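You operate a simulated robot arm through the tools that you are given. There is no shell and no other tool.

You run a simulated robot arm. Do the job below in one go: nothing can be reset, and whatever is moved stays where it is left.

Task
Vent the pot, open it and stand the pod on the black mat.
Fine: wait for the gauge to reach zero before freeing the latch; the lid goes on the black mat too. Set down upright: white pod.
Where things are to end (x, y in the base frame): white pod within 60 mm of [550, 330].

The check looks at the end state, three seconds after you hand in, the way a careful person would. Anything else that was tipped, shoved, dropped, spilled or broken makes it a failure. A push-on lid holds only when it is set on centred and level and pressed home; a screw cap is set on level and turned clockwise until tight.

Robot
A 6-joint arm with a three-finger gripper, fixed in place. Base frame: the origin is on the floor under the middle of its stand, x ahead of it, y to its left, z up. Units: mm, degrees, N and s.
It reaches about 1213 mm from its shoulder. Its first joint turns from -166.0 to 166.0 degrees. Payload 4.89 kg.
The tool frame sits at the grasp point between the pads (the TCP): z along the fingers, y along the line on which they close. The tips reach 30 mm beyond it. The gripper opens to 164 mm; its body begins 125 mm behind the TCP.
Orientation is told as [roll, pitch, yaw] about the base's x, y, z axes, in that order, counted from this pose: with the fingers straight down and closing along the base's y, the tool's x points along the base's -x, its y along +y and its z along -z.

Tools
- The arm moves only by the tool drive_tool. Its argument "steps" is one flat list of numbers, 7 for each row, row after row: the gripper command, from -1 (shut) to 1 (fully open), values between in proportion, then the shift along the tool's x, y, z in mm, then the turn, a rotation vector about the tool's x, y, z in degrees. In form: [jaw, dx, dy, dz, rx, ry, rz, jaw, dx, dy, dz, rx, ry, rz, ...]. A call has 1 to 20 rows; each row shifts and turns the commanded pose from where the row before left it, along the tool's axes as they then stand. Each row takes 0.2 s and may step no farther than 50 mm and 8.6 degrees from the row before; otherwise, or with a gripper value out of range, the whole call is refused. Where a pose cannot be reached the arm comes as near as it can. A force on the tool above 40 N (or 10 N above the force at the start of the call, whichever is more), or a blocked arm, ends the call early, and 0.2 s more pass. The fingers move at their own pace (about 108 mm/s each) and stop on an object; they squeeze with about 35 N. The grip force told is the motor's: it shows also when the fingers shut on nothing. Time passes only in rows, and 0.2 s behind the last, so rows that do not move let the fingers close. It gives the time, the measured TCP pose, the force on the tool (base axes), the opening and the grip force at its end, in the units of the frame above (readings bear some noise), with the torque about the TCP (base axes, N m) and any sound that the robot's microphone picked up, and new pictures: "pictures" is both (left out), scene, wrist or none.
- Cameras (640 x 400 px; columns grow to the right, rows downward): "scene" is fixed at [212.1, 486.4, 1677]; the picture's right is [-0.45, -0.89, 0.00], its down [-0.73, 0.37, -0.57] and it looks along [0.51, -0.26, -0.82] (base axes); focal length 314 px, centre (320, 200). "wrist" rides on the gripper at [76, -2, -152] in the tool frame; the picture's right is [0.02, 1.00, 0.00], its down [-0.88, 0.02, -0.47] and it looks along [-0.47, 0.01, 0.88] (tool axes); focal length 247 px, centre (320, 200). There is no depth. A picture from a camera that has moved, and an enlarged one, comes with that camera's place and axes in the base frame and with its lens. The place of the scene camera against the robot may be out by one fixed shift of up to 18 mm in any direction.
- raise_lower(by): moves the trunk up (or, below 0, down) by that many mm; the arm rides with it, the base frame stays. It gives what a move gives, with no picture.
- inspect(camera, box): a new picture of the part [left, top, right, bottom] of that camera's present view, enlarged. The clock stands still meanwhile.
- close_job(): hands the job in; it is judged then, once.

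Places have to be worked out from the pictures, the camera data and where the tool is seen. Open the gripper and draw the arm clear of the work before you hand the job in, unless the task says otherwise.

The tools are called after "Request:" as a command line: name --argument value ..., lists and objects as JSON in quotes. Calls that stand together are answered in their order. drive_tool: Moves the arm, as the interface text tells. Its arguments: {"type":"object","properties":{"steps":{"type":"array","items":{"type":"number"}},"pictures":{"type":"string","enum":["both","scene","wrist","none"]}},"required":["steps"]} The other tools are called the same way: raise_lower (by) moves the trunk up or down; inspect (camera, box) takes an enlarged picture of a part of a camera's view; close_job () hands the job in.

At the start:

```text
t: 0.0
tool_pos: [594.7, 130.7, 1273.3]
orientation: [0.0, -0.1, 0.1]
force: [-0.1, 0.5, -0.2]
ft_torque: [-0.02, -0.01, -0.02]
finger_gap: 164.2
grip_force: 0.0
trunk travel left (down, up): [-175.0, 215.0]
```

scene: 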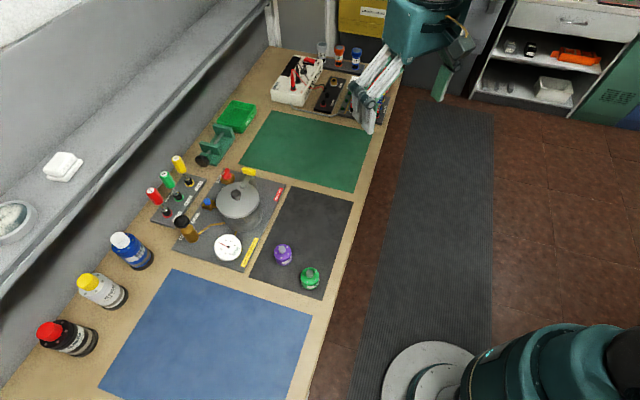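
wrist: 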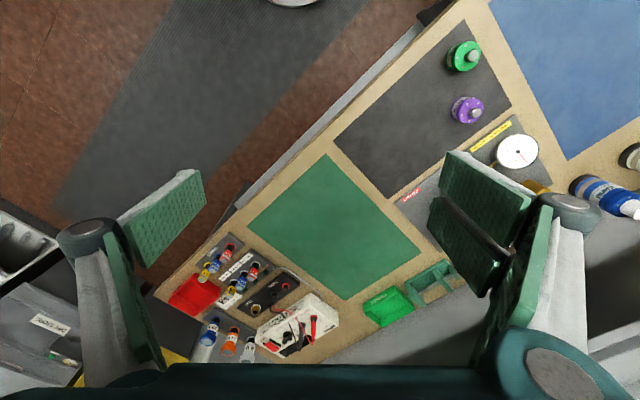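

I start by taking a closer look at the pot area and the black mat in the scene picture.

Request:
inspect --camera "scene" --box '[140, 140, 300, 280]'

Request:
inspect --camera "scene" --box '[200, 160, 290, 220]'

Request:
inspect --camera "wrist" --box '[320, 20, 560, 220]'

```text
2.86 times, centred on (220, 210) of scene
camera zoom: at [212.1, 486.4, 1677.0], right [-0.45, -0.89, 0.0], down [-0.73, 0.37, -0.57], along [0.51, -0.26, -0.82], focal length 898 px, centre (606, 171)
```

zoom: 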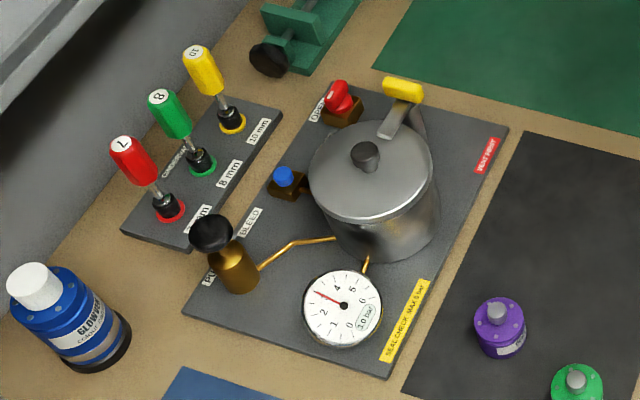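

```text
6.67 times, centred on (245, 190) of scene
camera zoom: at [212.1, 486.4, 1677.0], right [-0.45, -0.89, 0.0], down [-0.73, 0.37, -0.57], along [0.51, -0.26, -0.82], focal length 2094 px, centre (820, 267)
```

zoom: 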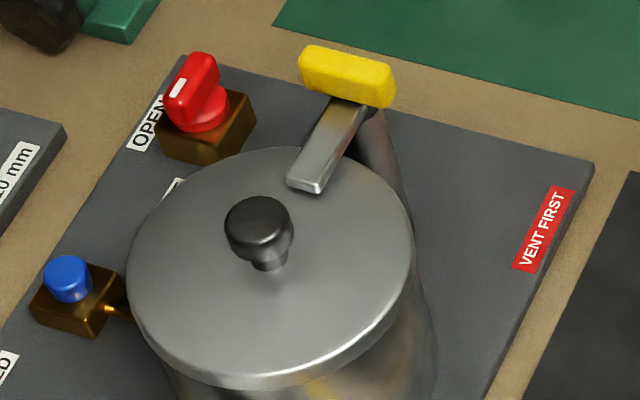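

```text
2.00 times, centred on (440, 120) of wrist
camera zoom: at [516.8, 129.6, 1425.0], right [-0.02, 1.0, 0.0], down [0.88, 0.02, 0.47], along [0.47, 0.01, -0.88], focal length 494 px, centre (80, 360)
```

zoom: 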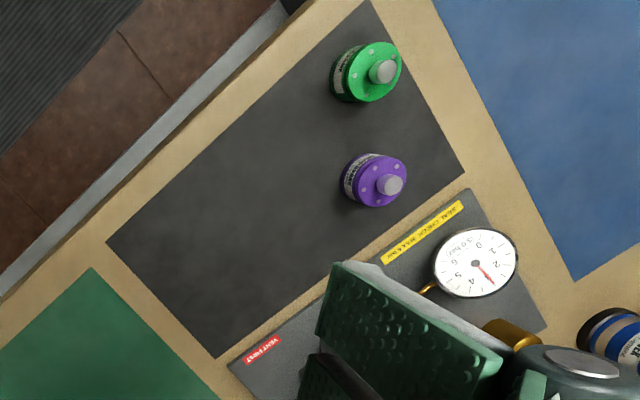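

The table seems to be turned 45° to the base frame and its top is near z≈905. I turn the tool by 45° so that its axes line up with the table, and move it over the pot to look with the wrist camera.

Request:
drive_tool --steps '[1, 0, 0, 0, 0, 0, -7.5, 1, 0, 0, 0, 0, 0, -7.5, 1, 0, 0, 0, 0, 0, -7.5, 1, 0, 0, 0, 0, 0, -7.5, 1, 0, 0, 0, 0, 0, -7.5, 1, 0, 0, 0, 0, 0, -7.5, 1, -37.4, 27.6, -11.4, 0, 0, 0, 1, -37.4, 27.6, -11.4, 0, 0, 0, 1, -37.4, 27.6, -11.4, 0, 0, 0, 1, -37.4, 27.6, -11.4, 0, 0, 0, 1, -37.4, 27.6, -11.4, 0, 0, 0, 1, 0, 0, 0, 0, 0, 0]' --pictures "both"

```text
t: 2.6
tool_pos: [629.9, 358.0, 1327.8]
orientation: [0.0, 0.0, 45.0]
force: [0.1, 0.2, -0.3]
ft_torque: [-0.14, 0.1, 0.03]
finger_gap: 164.0
grip_force: 0.2
trunk travel left (down, up): [-175.0, 215.0]
camera wrist: at [576.1, 304.7, 1480.3], right [-0.72, 0.69, 0.0], down [0.61, 0.64, 0.47], along [0.33, 0.34, -0.88], focal length 247 px, centre (320, 200)
```

scene: 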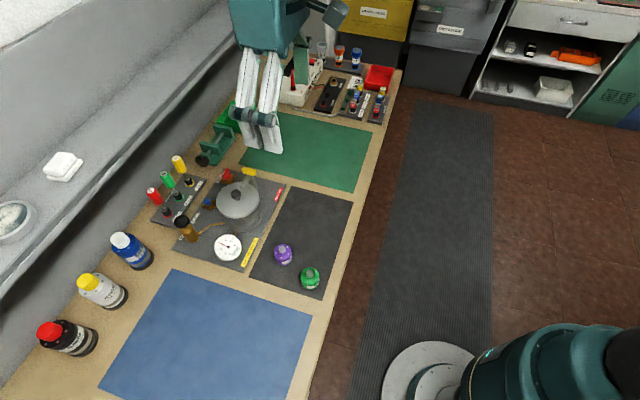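
wrist: 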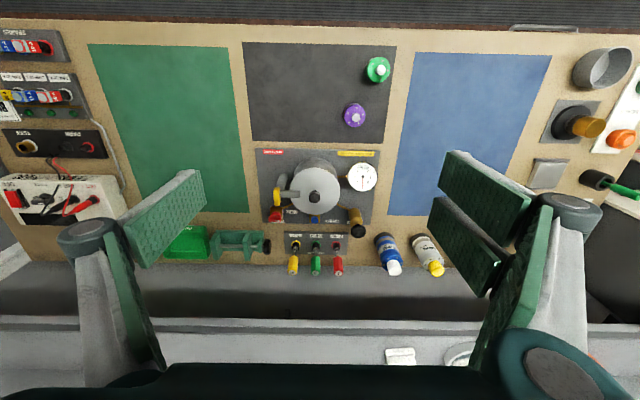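

The tool is lined up with the table now. I enlarge the wrist view of the pot panel and of the mat.

Request:
inspect --camera "wrist" --box '[240, 135, 400, 275]'

Request:
inspect --camera "wrist" --box '[230, 30, 410, 150]'

Request:
inspect --camera "scene" --box '[170, 160, 250, 230]'

```text
2.86 times, centred on (320, 205) of wrist
camera zoom: at [576.1, 304.7, 1480.3], right [-0.72, 0.69, 0.0], down [0.61, 0.64, 0.47], along [0.33, 0.34, -0.88], focal length 706 px, centre (320, 186)
```

zoom: 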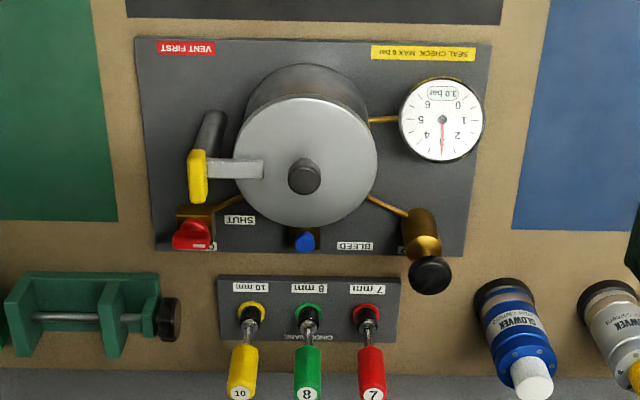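

```text
3.33 times, centred on (320, 90) of wrist
camera zoom: at [576.1, 304.7, 1480.3], right [-0.72, 0.69, 0.0], down [0.61, 0.64, 0.47], along [0.33, 0.34, -0.88], focal length 823 px, centre (320, 567)
```

zoom: 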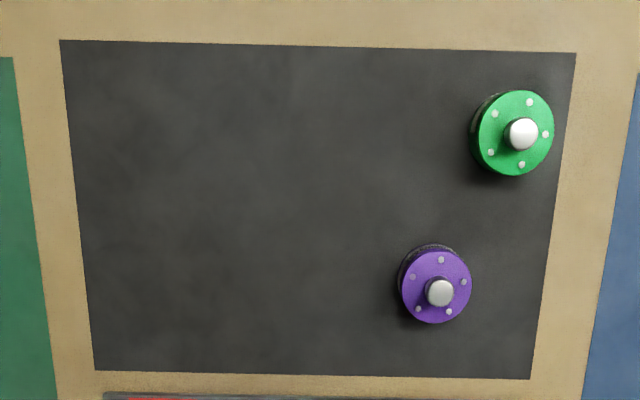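

```text
5.71 times, centred on (210, 195) of scene
camera zoom: at [212.1, 486.4, 1677.0], right [-0.45, -0.89, 0.0], down [-0.73, 0.37, -0.57], along [0.51, -0.26, -0.82], focal length 1795 px, centre (949, 229)
```

zoom: 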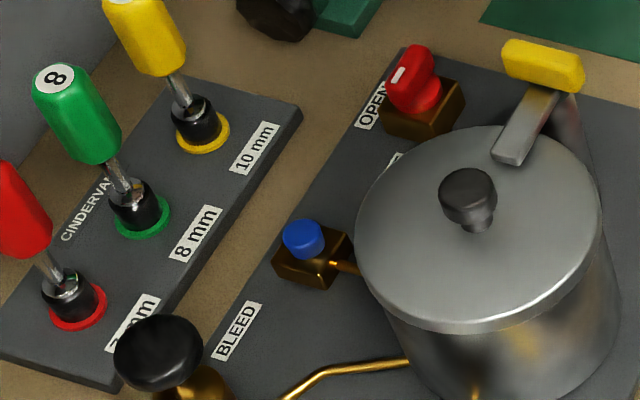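

The gauge reads about 3 bar. The panel holds a red SHUT/OPEN valve, a blue BLEED button, a pump and a yellow latch on the pot. I move nearer to see how each works.

Request:
drive_tool --steps '[1, -10, -2, 40, 0, 0, 0, 1, -10, -2, 40, 0, 0, 0, 1, -10, -2, 40, 0, 0, 0, 1, -10, -2, 40, 0, 0, 0, 1, 0, 0, 0, 0, 0, 0]' --pictures "wrist"

Request:
inspect --camera "wrist" --box '[200, 130, 440, 290]'

Request:
inspect --camera "wrist" --box '[220, 170, 330, 270]'

```text
t: 3.8
tool_pos: [662.2, 383.2, 1166.8]
orientation: [-0.1, 0.1, 45.0]
force: [0.5, -0.5, -0.4]
ft_torque: [-0.05, 0.05, 0.02]
finger_gap: 164.3
grip_force: 0.0
trunk travel left (down, up): [-175.0, 215.0]
camera wrist: at [608.4, 329.6, 1320.1], right [-0.72, 0.69, 0.0], down [0.61, 0.64, 0.47], along [0.33, 0.34, -0.88], focal length 247 px, centre (320, 200)
```

wrist: 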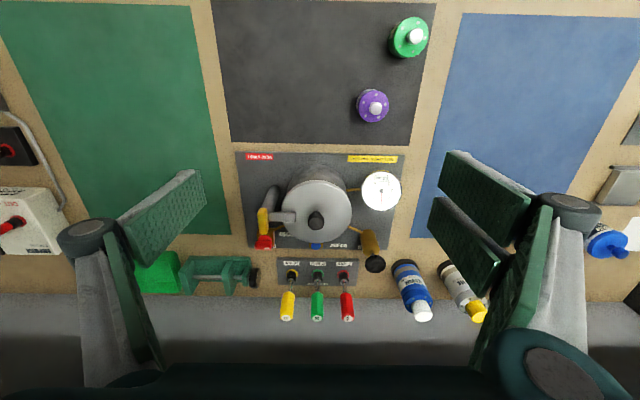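

```text
2.50 times, centred on (320, 210) of wrist
camera zoom: at [608.4, 329.6, 1320.1], right [-0.72, 0.69, 0.0], down [0.61, 0.64, 0.47], along [0.33, 0.34, -0.88], focal length 617 px, centre (320, 175)
```

zoom: 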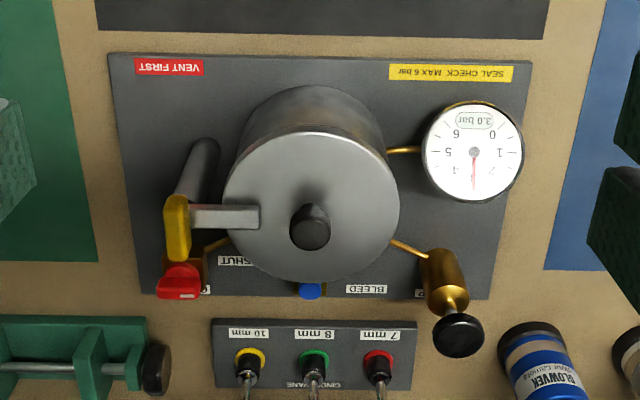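

```text
4.00 times, centred on (275, 220) of wrist
camera zoom: at [608.4, 329.6, 1320.1], right [-0.72, 0.69, 0.0], down [0.61, 0.64, 0.47], along [0.33, 0.34, -0.88], focal length 988 px, centre (500, 120)
```

zoom: 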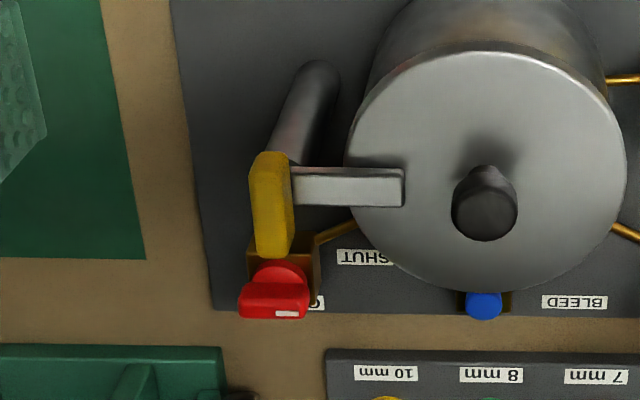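

The knob top comes out near d≈856, l≈−200, z≈1028, where d is the table-depth axis and l the table-length axis. The red valve mark points to SHUT. I go closer over the valve and latch, keeping well above them, to measure them.

Request:
drive_tool --steps '[1, -30.3, -22.5, 16.8, 0, 0, 0, 1, -30.3, -22.5, 16.8, 0, 0, 0, 1, -30.3, -22.5, 16.8, 0, 0, 0, 1, -30.3, -22.5, 16.8, 0, 0, 0, 1, 0, 0, 0, 0, 0, 0]' --pictures "wrist"

Request:
inspect --camera "wrist" --box '[210, 120, 450, 270]'

Request:
inspect --camera "scene" --box '[170, 130, 290, 230]'

```text
t: 5.0
tool_pos: [813.7, 405.7, 1102.3]
orientation: [0.0, 0.0, 45.0]
force: [1.6, 0.3, -1.0]
ft_torque: [-0.04, 0.13, 0.03]
finger_gap: 164.0
grip_force: 0.0
trunk travel left (down, up): [-175.0, 215.0]
camera wrist: at [758.9, 351.0, 1254.5], right [-0.72, 0.69, 0.0], down [0.61, 0.64, 0.47], along [0.33, 0.34, -0.88], focal length 247 px, centre (320, 200)
```

wrist: 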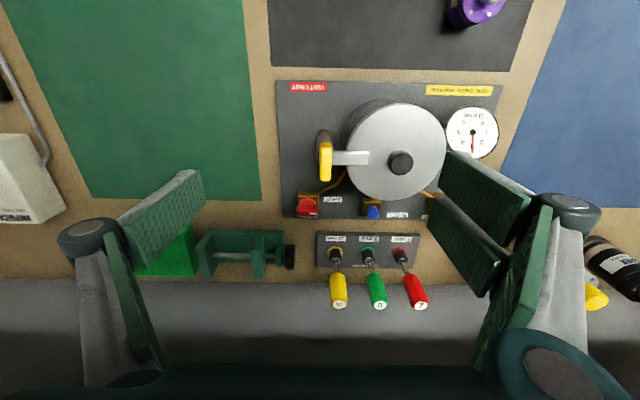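

```text
2.67 times, centred on (330, 195) of wrist
camera zoom: at [758.9, 351.0, 1254.5], right [-0.72, 0.69, 0.0], down [0.61, 0.64, 0.47], along [0.33, 0.34, -0.88], focal length 659 px, centre (293, 213)
```

zoom: 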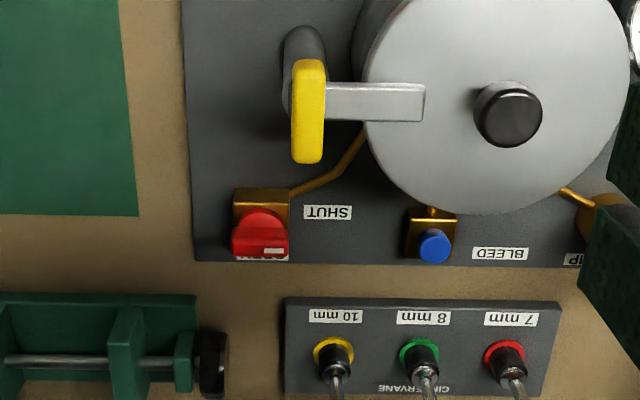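

```text
4.00 times, centred on (230, 180) of scene
camera zoom: at [212.1, 486.4, 1677.0], right [-0.45, -0.89, 0.0], down [-0.73, 0.37, -0.57], along [0.51, -0.26, -0.82], focal length 1256 px, centre (680, 280)
```

zoom: 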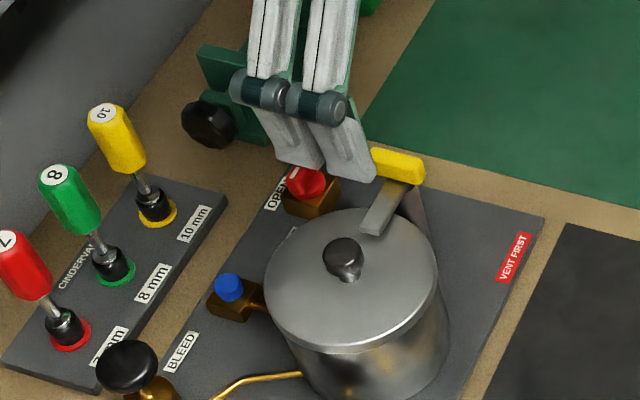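

The valve mark is at about (d 970, l −296, z 946). The latch post and T-grip are near (870, −281, top z 1011), and the pot knob is near (872, −201, 1002). I enlarge the valve and latch before gripping either.

Request:
inspect --camera "wrist" --box '[285, 180, 345, 225]'

Request:
inspect --camera "wrist" --box '[300, 115, 380, 190]'

Request:
inspect --camera "scene" --box '[205, 155, 275, 205]'

```text
8.89 times, centred on (315, 202) of wrist
camera zoom: at [758.9, 351.0, 1254.5], right [-0.72, 0.69, 0.0], down [0.61, 0.64, 0.47], along [0.33, 0.34, -0.88], focal length 2195 px, centre (364, 178)
```

zoom: 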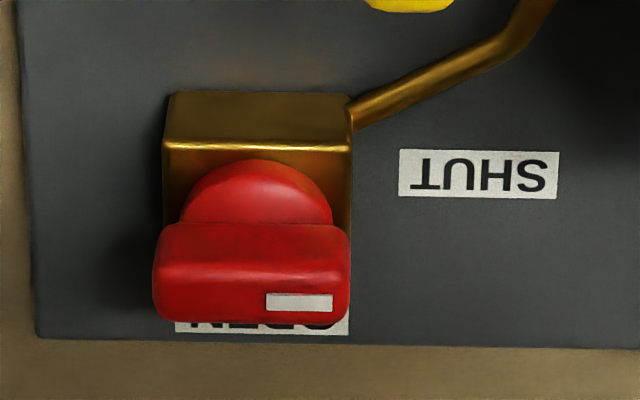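

```text
5.33 times, centred on (340, 152) of wrist
camera zoom: at [758.9, 351.0, 1254.5], right [-0.72, 0.69, 0.0], down [0.61, 0.64, 0.47], along [0.33, 0.34, -0.88], focal length 1317 px, centre (213, 453)
```

zoom: 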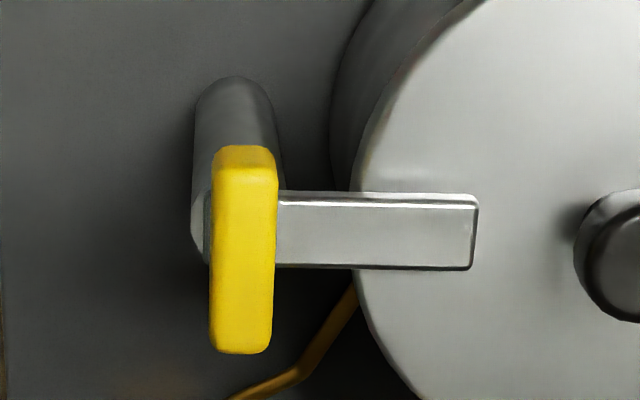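

```text
8.00 times, centred on (240, 180) of scene
camera zoom: at [212.1, 486.4, 1677.0], right [-0.45, -0.89, 0.0], down [-0.73, 0.37, -0.57], along [0.51, -0.26, -0.82], focal length 2513 px, centre (960, 360)
```

zoom: 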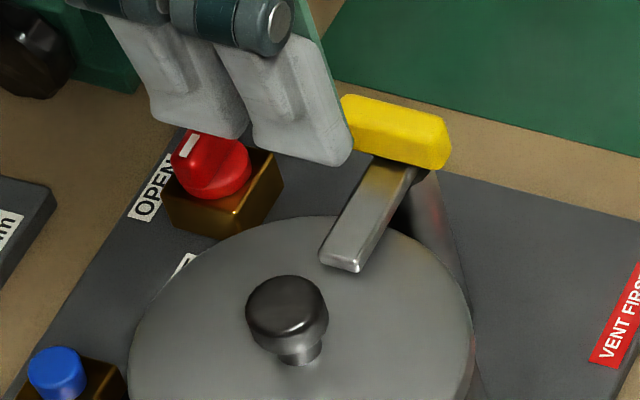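

The valve is a bar on a vertical axis: about 32 mm long along l, 11 mm wide, top z≈946, centred near (d 969, l −303), and it has to turn 90° clockwise from SHUT (+l) to OPEN (+d). I turn the tool another 90° so that the fingers close across the bar, narrow the jaw, and hover above it to check.

Request:
drive_tool --steps '[-0.2, 0, 0, 0, 0, 0, -7.5, -0.2, 0, 0, 0, 0, 0, -7.5, -0.2, 0, 0, 0, 0, 0, -7.5, -0.2, 0, 0, 0, 0, 0, -7.5, -0.2, 0, 0, 0, 0, 0, -7.5, -0.2, 0, 0, 0, 0, 0, -7.5, -0.2, 0, 0, 0, 0, 0, -7.5, -0.2, 0, 0, 0, 0, 0, -7.5, -0.2, 0, 0, 0, 0, 0, -7.5, -0.2, 0, 0, 0, 0, 0, -7.5, -0.2, 0, 0, 0, 0, 0, -7.5, -0.2, 0, 0, 0, 0, 0, -7.5, -0.2, 3.7, -27.2, 10.5, 0, 0, 0, -0.2, 3.7, -27.2, 10.5, 0, 0, 0, -0.2, 3.7, -27.2, 10.5, 0, 0, 0, -0.2, 3.7, -27.2, 10.5, 0, 0, 0, -0.2, 0, 0, 0, 0, 0, 0]' --pictures "both"

Request:
inspect --camera "wrist" --box '[260, 150, 380, 250]'

Request:
inspect --camera "scene" --box '[170, 130, 290, 230]'

```text
t: 8.6
tool_pos: [900.6, 472.3, 1060.9]
orientation: [0.0, -0.1, 135.0]
force: [0.1, 0.2, 0.5]
ft_torque: [-0.07, 0.08, 0.02]
finger_gap: 65.7
grip_force: 0.2
trunk travel left (down, up): [-175.0, 215.0]
camera wrist: at [953.8, 420.5, 1213.1], right [-0.69, -0.72, 0.0], down [-0.64, 0.61, 0.47], along [-0.34, 0.33, -0.88], focal length 247 px, centre (320, 200)
```

scene: 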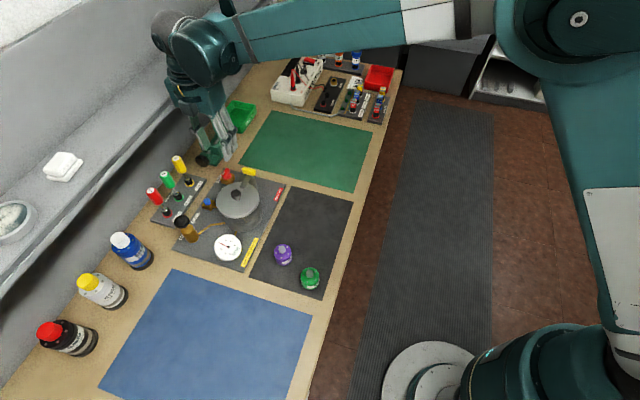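
wrist: 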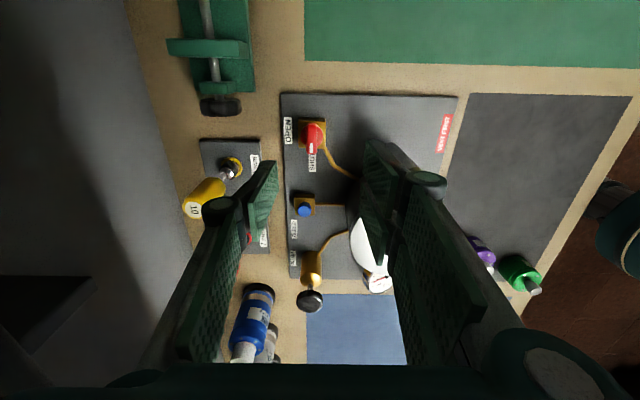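

```text
4.00 times, centred on (320, 200) of wrist
camera zoom: at [953.8, 420.5, 1213.1], right [-0.69, -0.72, 0.0], down [-0.64, 0.61, 0.47], along [-0.34, 0.33, -0.88], focal length 988 px, centre (320, 200)
```

zoom: 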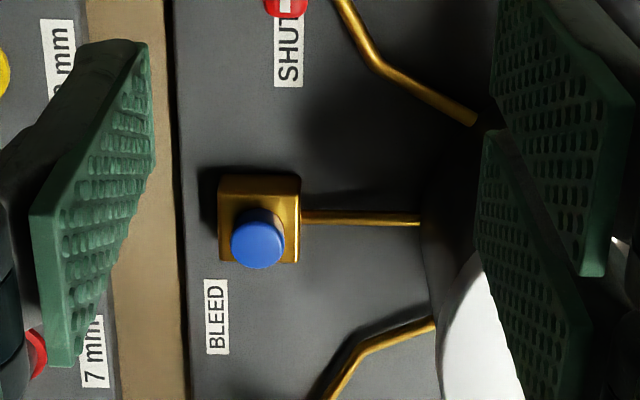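

```text
4.00 times, centred on (230, 180) of scene
camera zoom: at [212.1, 486.4, 1677.0], right [-0.45, -0.89, 0.0], down [-0.73, 0.37, -0.57], along [0.51, -0.26, -0.82], focal length 1256 px, centre (680, 280)
```

zoom: 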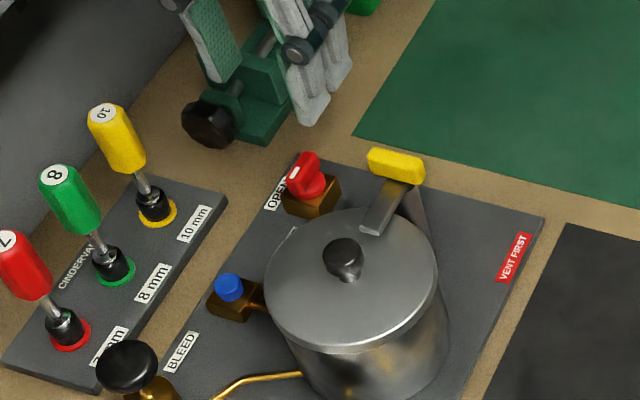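

The valve lies in the upper middle of the wrist view. I enlarge it to refine its place against the fingers.

Request:
inspect --camera "wrist" --box '[275, 105, 355, 165]'

Request:
inspect --camera "scene" --box '[190, 120, 250, 190]'

```text
6.67 times, centred on (315, 135) of wrist
camera zoom: at [953.8, 420.5, 1213.1], right [-0.69, -0.72, 0.0], down [-0.64, 0.61, 0.47], along [-0.34, 0.33, -0.88], focal length 1646 px, centre (353, 633)
```

zoom: 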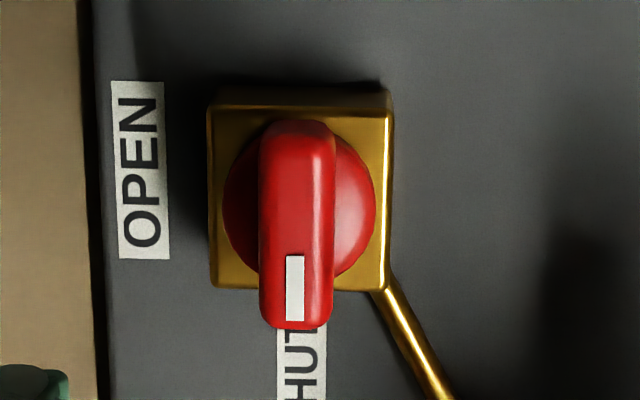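

```text
5.71 times, centred on (220, 155) of scene
camera zoom: at [212.1, 486.4, 1677.0], right [-0.45, -0.89, 0.0], down [-0.73, 0.37, -0.57], along [0.51, -0.26, -0.82], focal length 1795 px, centre (891, 457)
```

zoom: 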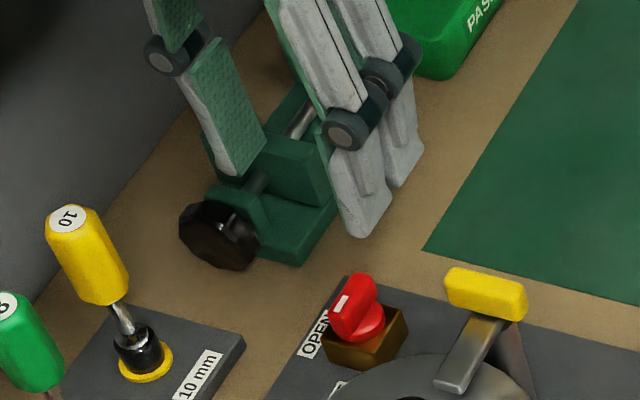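

From three views I fit the valve bar at about (d 979.5, l −305) with its top near z≈934. I shift about 10 mm farther, narrow the jaw to about 45 mm and come down to just above the bar.

Request:
drive_tool --steps '[-0.45, 1.5, -9.6, 20, 0, 0, 0, -0.45, 0, 0, 25, 0, 0, 0, -0.45, 0, 0, 25, 0, 0, 0, -0.45, 0, 0, 15, 0, 0, 0, -0.45, 0, 0, 0, 0, 0, 0]' --pictures "both"

Request:
inspect --camera "wrist" --box '[260, 110, 380, 210]'

Request:
inspect --camera "scene" --box '[200, 130, 270, 200]'

```text
t: 9.8
tool_pos: [909.0, 475.4, 977.0]
orientation: [-0.1, 0.0, 135.0]
force: [0.5, 1.2, 0.4]
ft_torque: [-0.02, 0.01, 0.01]
finger_gap: 45.1
grip_force: 0.2
trunk travel left (down, up): [-175.0, 215.0]
camera wrist: at [962.8, 424.7, 1128.9], right [-0.69, -0.72, 0.0], down [-0.64, 0.61, 0.47], along [-0.34, 0.33, -0.88], focal length 247 px, centre (320, 200)
```

scene: 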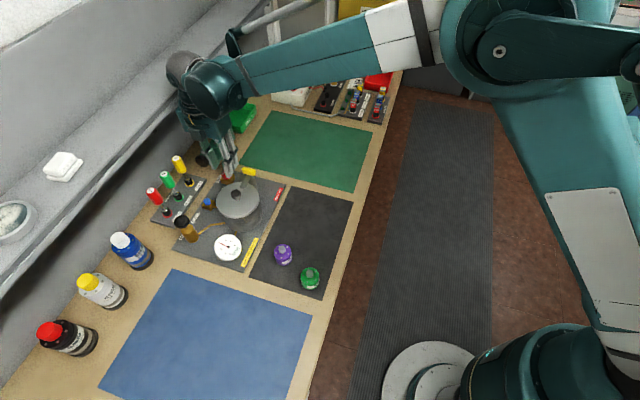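
wrist: 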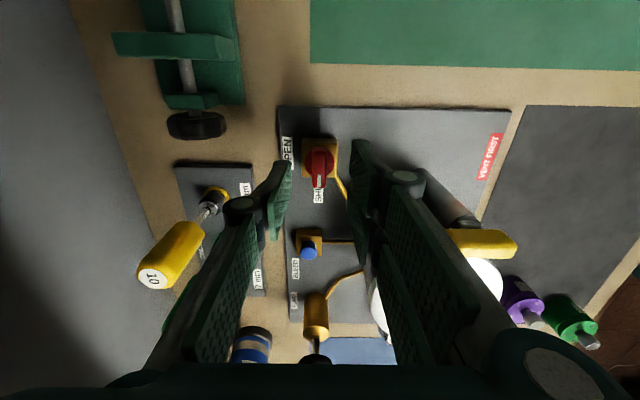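

```text
4.00 times, centred on (320, 160) of wrist
camera zoom: at [962.8, 424.7, 1128.9], right [-0.69, -0.72, 0.0], down [-0.64, 0.61, 0.47], along [-0.34, 0.33, -0.88], focal length 988 px, centre (320, 360)
```

zoom: 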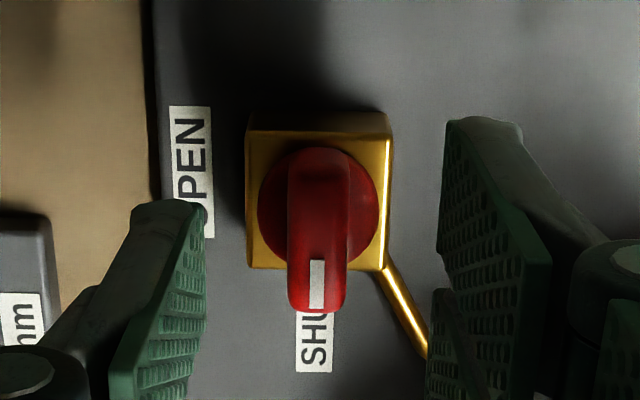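

```text
5.71 times, centred on (235, 165) of scene
camera zoom: at [212.1, 486.4, 1677.0], right [-0.45, -0.89, 0.0], down [-0.73, 0.37, -0.57], along [0.51, -0.26, -0.82], focal length 1795 px, centre (806, 400)
```

zoom: 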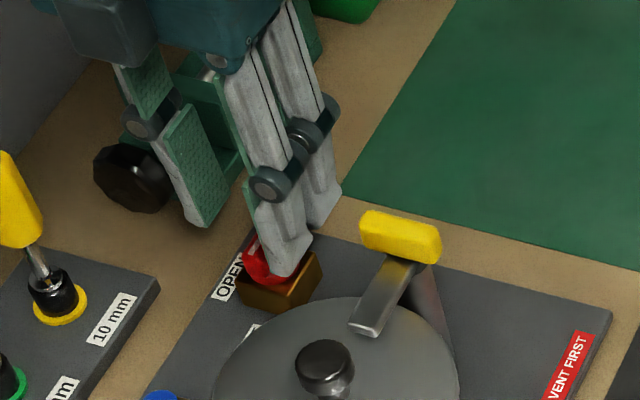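

The bar is centred between the fingers in both directions. I come down the last 21 mm in small rows and close on the bar.

Request:
drive_tool --steps '[-0.45, 0, 0, 7, 0, 0, 0, -0.45, 0, 0, 7, 0, 0, 0, -0.45, 0, 0, 7, 0, 0, 0, -0.45, 0, 0, 0, 0, 0, 0]' --pictures "none"

Request:
inspect --camera "wrist" --box '[260, 110, 380, 210]'

Request:
inspect --camera "scene" --box '[205, 145, 265, 190]'

```text
t: 10.8
tool_pos: [907.9, 476.9, 954.6]
orientation: [0.0, -0.1, 135.0]
force: [0.6, 0.2, -0.4]
ft_torque: [0.03, 0.05, 0.02]
finger_gap: 45.3
grip_force: 0.1
trunk travel left (down, up): [-175.0, 215.0]
```

```text
4.00 times, centred on (320, 160) of wrist
camera zoom: at [962.3, 424.8, 1107.5], right [-0.69, -0.72, 0.0], down [-0.64, 0.61, 0.47], along [-0.34, 0.33, -0.88], focal length 988 px, centre (320, 360)
```

zoom: 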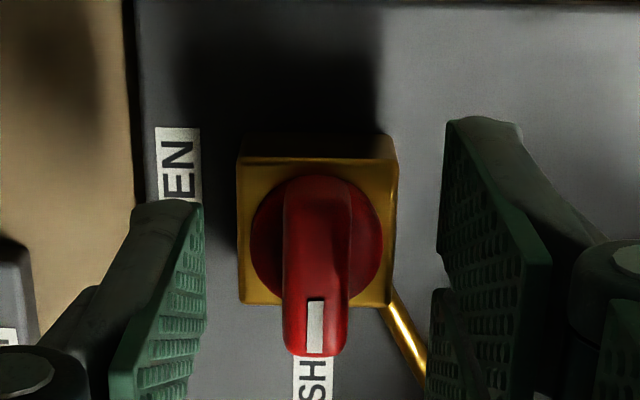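

```text
8.89 times, centred on (235, 168) of scene
camera zoom: at [212.1, 486.4, 1677.0], right [-0.45, -0.89, 0.0], down [-0.73, 0.37, -0.57], along [0.51, -0.26, -0.82], focal length 2792 px, centre (1076, 489)
```

zoom: 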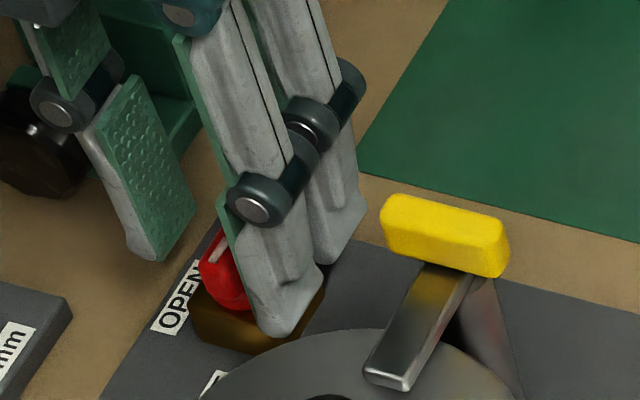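

The fingertips are beside the bar with no contact force. I close on it and check the opening.

Request:
drive_tool --steps '[-1, 0, 0, 0, 0, 0, 0, -1, 0, 0, 0, 0, 0, 0, -1, 0, 0, 0, 0, 0, 0]' --pictures "both"

Request:
inspect --camera "wrist" --box '[260, 110, 380, 210]'

Request:
inspect --camera "scene" --box '[205, 145, 265, 190]'

```text
t: 11.6
tool_pos: [908.2, 477.4, 956.3]
orientation: [0.0, 0.0, 135.1]
force: [13.5, 9.9, 3.9]
ft_torque: [0.31, -0.28, 0.0]
finger_gap: 12.8
grip_force: 44.7
trunk travel left (down, up): [-175.0, 215.0]
camera wrist: at [962.7, 425.2, 1107.5], right [-0.69, -0.72, 0.0], down [-0.64, 0.61, 0.47], along [-0.34, 0.33, -0.88], focal length 247 px, centre (320, 200)
```

scene: 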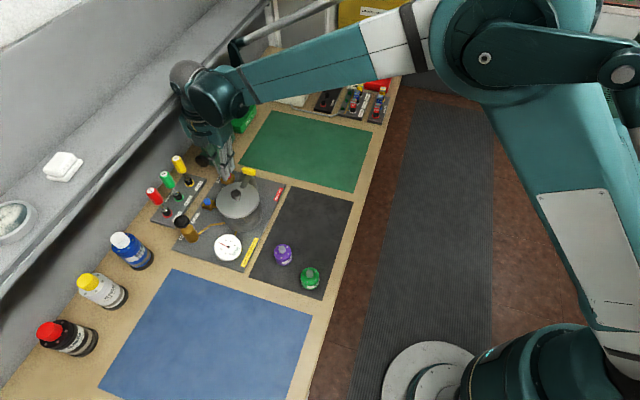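
wrist: 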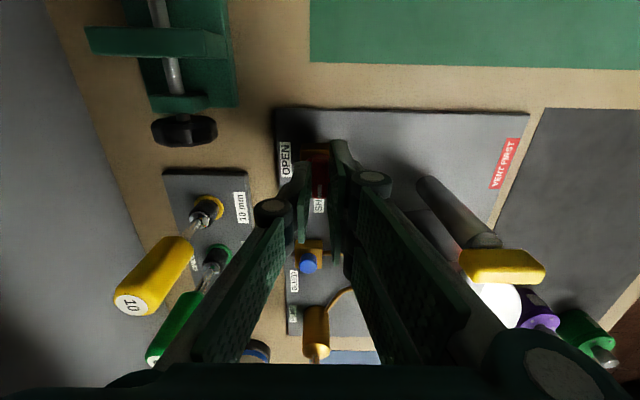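

```text
4.00 times, centred on (320, 160) of wrist
camera zoom: at [962.7, 425.2, 1107.5], right [-0.69, -0.72, 0.0], down [-0.64, 0.61, 0.47], along [-0.34, 0.33, -0.88], focal length 988 px, centre (320, 360)
```

zoom: 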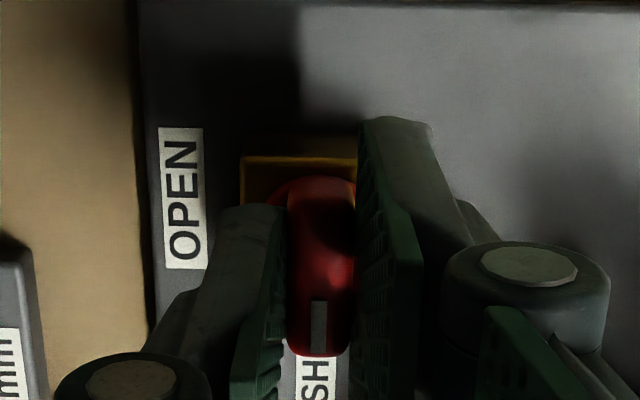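

```text
8.89 times, centred on (235, 168) of scene
camera zoom: at [212.1, 486.4, 1677.0], right [-0.45, -0.89, 0.0], down [-0.73, 0.37, -0.57], along [0.51, -0.26, -0.82], focal length 2792 px, centre (1076, 489)
```

zoom: 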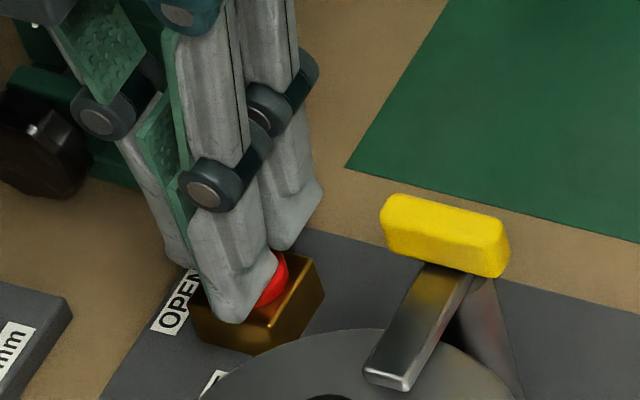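

The fingers hold the bar, with the gap at 12.8 mm. A side force of about 16 N along +d says my centre is a couple of mm short, so I ease +2 mm in d and start turning clockwise.

Request:
drive_tool --steps '[-1, 0, -2, 0, 0, 0, 0, -1, 0, 0, 0, 0, 0, 5, -1, 0, 0, 0, 0, 0, 5, -1, 0, 0, 0, 0, 0, 5, -1, 0, 0, 0, 0, 0, 0]' --pictures "none"

Request:
inspect --camera "wrist" --box '[260, 110, 380, 210]'

```text
t: 12.8
tool_pos: [908.2, 477.4, 954.9]
orientation: [0.0, 0.0, 119.9]
force: [-11.2, -13.3, -2.1]
ft_torque: [-0.39, 0.31, -0.03]
finger_gap: 12.5
grip_force: 44.9
trunk travel left (down, up): [-175.0, 215.0]
```

```text
4.00 times, centred on (320, 160) of wrist
camera zoom: at [947.2, 412.8, 1107.5], right [-0.86, -0.52, 0.0], down [-0.46, 0.75, 0.47], along [-0.24, 0.4, -0.88], focal length 988 px, centre (320, 360)
```

zoom: 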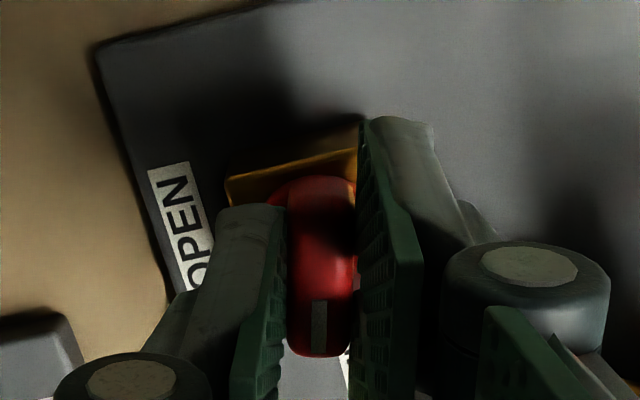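

The bar turns along with the fingers at very low torque. I take back 1 mm in d to relax the side force and turn on to 60° with pauses.

Request:
drive_tool --steps '[-1, 0.26, 0.97, 0, 0, 0, 0, -1, 0, 0, 0, 0, 0, 7.5, -1, 0, 0, 0, 0, 0, 7.5, -1, 0, 0, 0, 0, 0, 7.5, -1, 0, 0, 0, 0, 0, 7.5, -1, 0, 0, 0, 0, 0, 7.5, -1, 0, 0, 0, 0, 0, 7.5, -1, 0, 0, 0, 0, 0, 0]' --pictures "none"

Request:
inspect --camera "wrist" --box '[260, 110, 380, 210]'

Request:
inspect --camera "scene" --box '[200, 220, 260, 270]'

```text
t: 14.6
tool_pos: [908.3, 476.0, 954.5]
orientation: [0.0, 0.1, 74.8]
force: [17.2, -8.1, 14.5]
ft_torque: [-0.81, -0.27, 0.02]
finger_gap: 12.8
grip_force: 44.8
trunk travel left (down, up): [-175.0, 215.0]
```

```text
4.00 times, centred on (320, 160) of wrist
camera zoom: at [889.1, 403.9, 1107.4], right [-0.97, 0.24, 0.0], down [0.21, 0.86, 0.47], along [0.11, 0.46, -0.88], focal length 988 px, centre (320, 360)
```

zoom: 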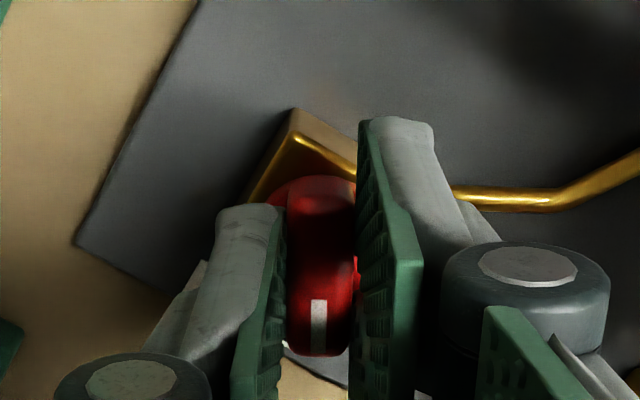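

```text
8.00 times, centred on (230, 245) of scene
camera zoom: at [212.1, 486.4, 1677.0], right [-0.45, -0.89, 0.0], down [-0.73, 0.37, -0.57], along [0.51, -0.26, -0.82], focal length 2513 px, centre (1040, -160)
```

zoom: 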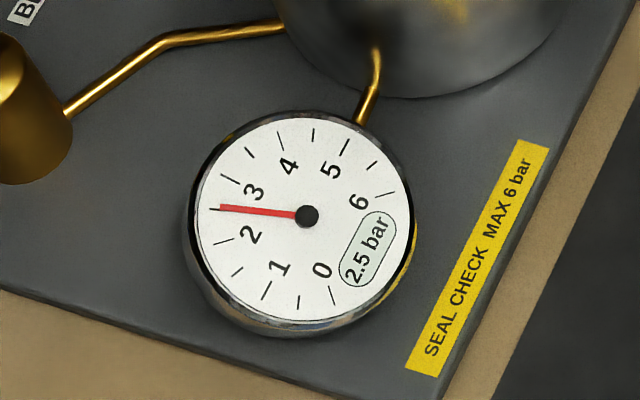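

Pressure is falling (the gauge shows 2.5 bar), so the valve is venting. I relax the side force a little and finish the last 30° to OPEN.

Request:
drive_tool --steps '[-1, 0.18, -0.98, -0.7, 0, 0, 0, -1, 0, 0, 0, 0, 0, 7.5, -1, 0, 0, 0, 0, 0, 7.5, -1, 0, 0, 0, 0, 0, 7.5, -1, 0, 0, 0, 0, 0, 7.5, -1, 0, 0, 0, 0, 0, 0]' --pictures "none"

Request:
inspect --camera "wrist" --box '[260, 110, 380, 210]'

Request:
inspect --camera "scene" --box '[200, 220, 260, 270]'

```text
t: 16.0
tool_pos: [909.2, 478.7, 954.3]
orientation: [0.0, 0.0, 44.9]
force: [9.6, 2.5, 11.4]
ft_torque: [-0.19, 0.06, 0.02]
finger_gap: 13.1
grip_force: 45.1
trunk travel left (down, up): [-175.0, 215.0]
```

```text
4.00 times, centred on (320, 160) of wrist
camera zoom: at [854.6, 423.0, 1107.4], right [-0.72, 0.69, 0.0], down [0.61, 0.64, 0.47], along [0.33, 0.34, -0.88], focal length 988 px, centre (320, 360)
```

zoom: 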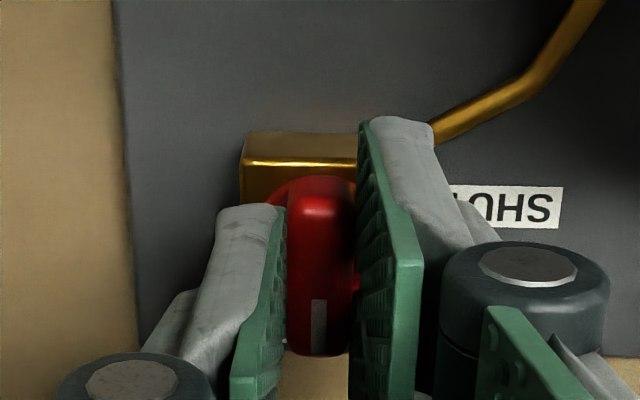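

```text
8.00 times, centred on (230, 245) of scene
camera zoom: at [212.1, 486.4, 1677.0], right [-0.45, -0.89, 0.0], down [-0.73, 0.37, -0.57], along [0.51, -0.26, -0.82], focal length 2513 px, centre (1040, -160)
```

zoom: 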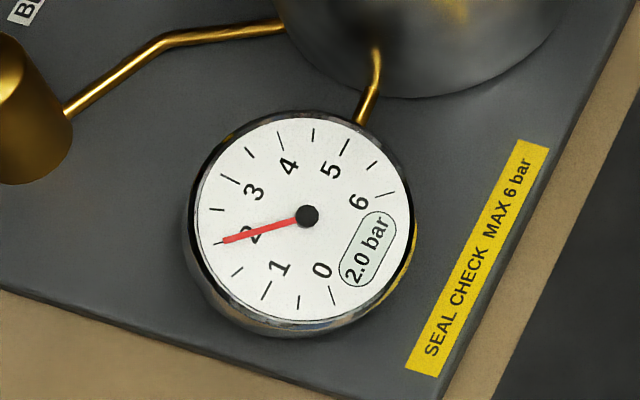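

The gauge shows 2.0 bar and still falling, and the valve mark now points to OPEN. I release the bar, rise straight up and watch the gauge.

Request:
drive_tool --steps '[-0.5, 0, 0, 0, 0, 0, 0, -0.5, 0, 0, 0, 0, 0, 0, -0.5, 0, 0, -20, 0, 0, 0, -0.5, 0, 0, -40, 0, 0, 0, -0.5, 0, 0, -50, 0, 0, 0, -0.5, 0, 0, -40, 0, 0, 0, -0.5, 0, 0, 0, 0, 0, 0]' --pictures "both"

Request:
inspect --camera "scene" --box '[200, 220, 260, 270]'

Request:
inspect --camera "scene" --box '[195, 150, 275, 210]'

```text
t: 17.6
tool_pos: [908.1, 475.3, 1103.5]
orientation: [0.0, 0.1, 45.1]
force: [-0.6, 0.1, 1.3]
ft_torque: [0.04, -0.08, -0.01]
finger_gap: 41.2
grip_force: 0.0
trunk travel left (down, up): [-175.0, 215.0]
camera wrist: at [853.7, 421.4, 1256.9], right [-0.72, 0.69, 0.0], down [0.61, 0.64, 0.47], along [0.33, 0.34, -0.88], focal length 247 px, centre (320, 200)
```

scene: 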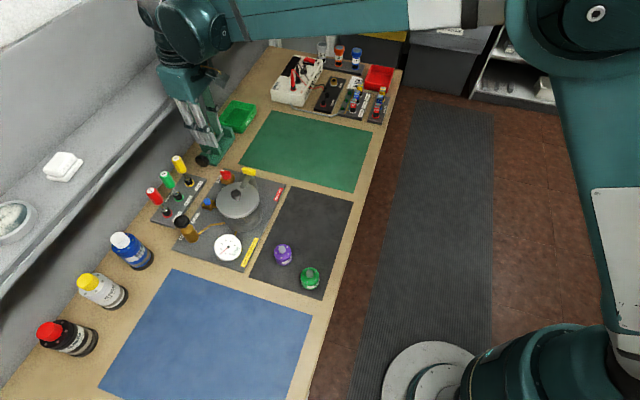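
wrist: 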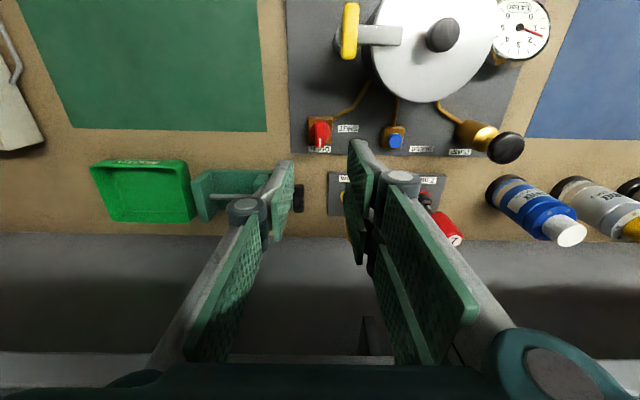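

```text
8.00 times, centred on (230, 245) of scene
camera zoom: at [212.1, 486.4, 1677.0], right [-0.45, -0.89, 0.0], down [-0.73, 0.37, -0.57], along [0.51, -0.26, -0.82], focal length 2513 px, centre (1040, -160)
```

zoom: 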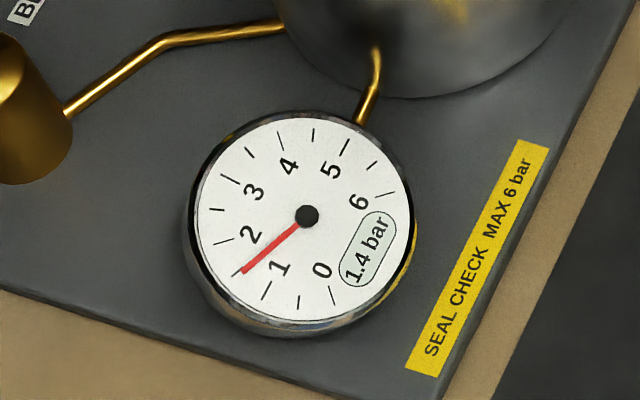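

```text
6.67 times, centred on (235, 180) of scene
camera zoom: at [212.1, 486.4, 1677.0], right [-0.45, -0.89, 0.0], down [-0.73, 0.37, -0.57], along [0.51, -0.26, -0.82], focal length 2094 px, centre (887, 333)
```

zoom: 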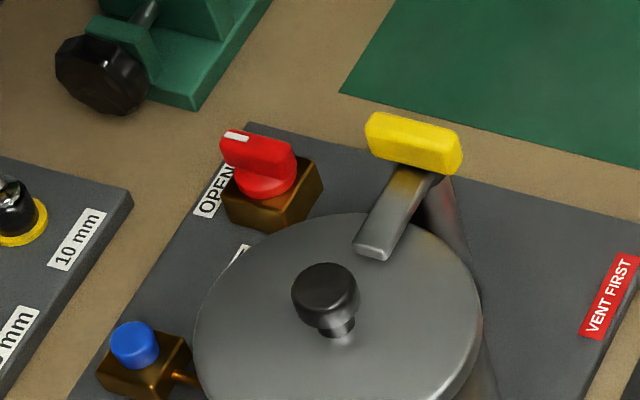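

The valve mark points at OPEN and the gauge is at 1.4 bar, still falling. Meanwhile I move to hover over the latch grip, near (d 874.5, l −282, top z≈1004), without touching it, and look at it closely.

Request:
drive_tool --steps '[-0.4, 35, 8, 0, 0, 0, 0, -0.4, 35, 8, 0, 0, 0, 0, -0.4, 35, 8, 0, 0, 0, 0, -0.4, 0, 0, 20, 0, 0, 0, -0.4, 0, 0, 20, 0, 0, 0, -0.4, 0, 0, 0, 0, 0, 0]' --pictures "both"

Request:
inspect --camera "wrist" --box '[260, 100, 380, 200]'

Request:
inspect --camera "scene" --box '[200, 220, 260, 270]'

Request:
inspect --camera "scene" --box '[205, 150, 285, 210]'

```text
t: 19.0
tool_pos: [816.5, 421.0, 1065.2]
orientation: [0.0, 0.0, 45.1]
force: [0.1, 0.3, -0.5]
ft_torque: [-0.02, 0.09, 0.01]
finger_gap: 49.2
grip_force: 0.1
trunk travel left (down, up): [-175.0, 215.0]
camera wrist: at [763.5, 366.9, 1217.2], right [-0.72, 0.69, 0.0], down [0.61, 0.64, 0.47], along [0.33, 0.34, -0.88], focal length 247 px, centre (320, 200)
```

scene: 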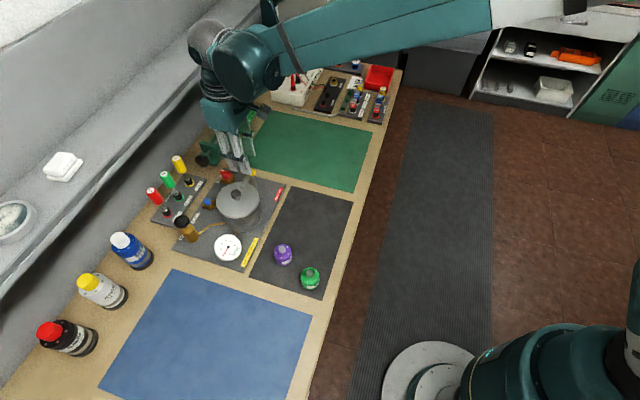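
wrist: 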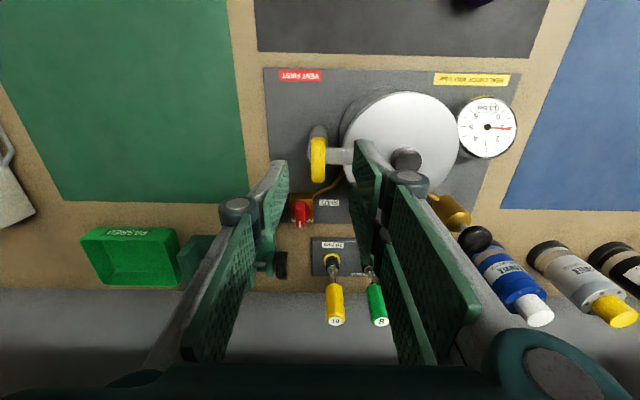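

```text
4.00 times, centred on (320, 150) of wrist
camera zoom: at [763.5, 366.9, 1217.2], right [-0.72, 0.69, 0.0], down [0.61, 0.64, 0.47], along [0.33, 0.34, -0.88], focal length 988 px, centre (320, 400)
```

zoom: 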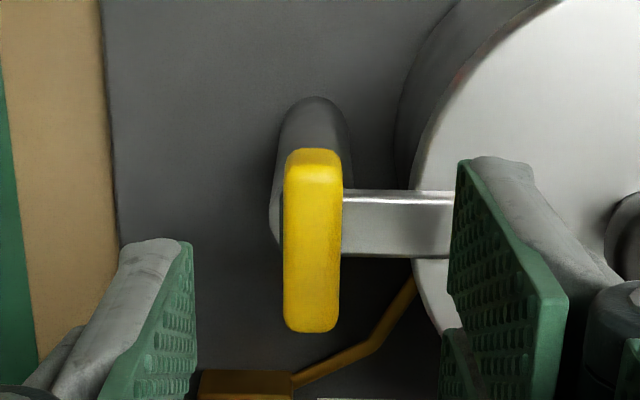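

```text
8.00 times, centred on (230, 245) of scene
camera zoom: at [212.1, 486.4, 1677.0], right [-0.45, -0.89, 0.0], down [-0.73, 0.37, -0.57], along [0.51, -0.26, -0.82], focal length 2513 px, centre (1040, -160)
```

zoom: 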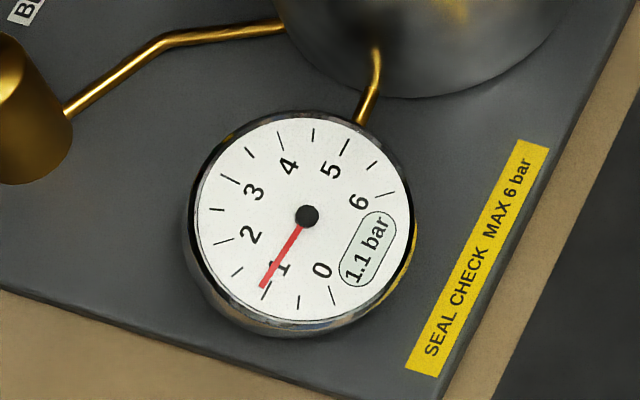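

```text
6.67 times, centred on (245, 180) of scene
camera zoom: at [212.1, 486.4, 1677.0], right [-0.45, -0.89, 0.0], down [-0.73, 0.37, -0.57], along [0.51, -0.26, -0.82], focal length 2094 px, centre (820, 333)
```

zoom: 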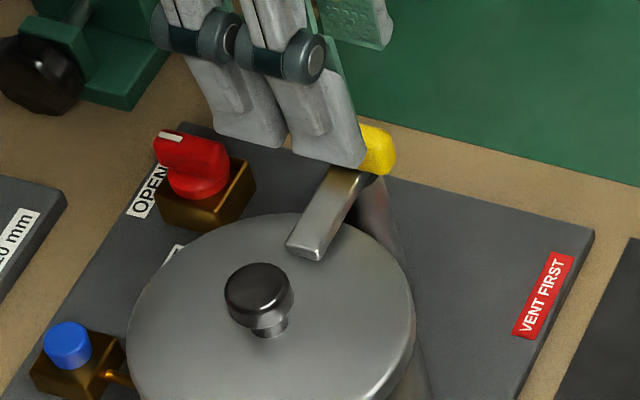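

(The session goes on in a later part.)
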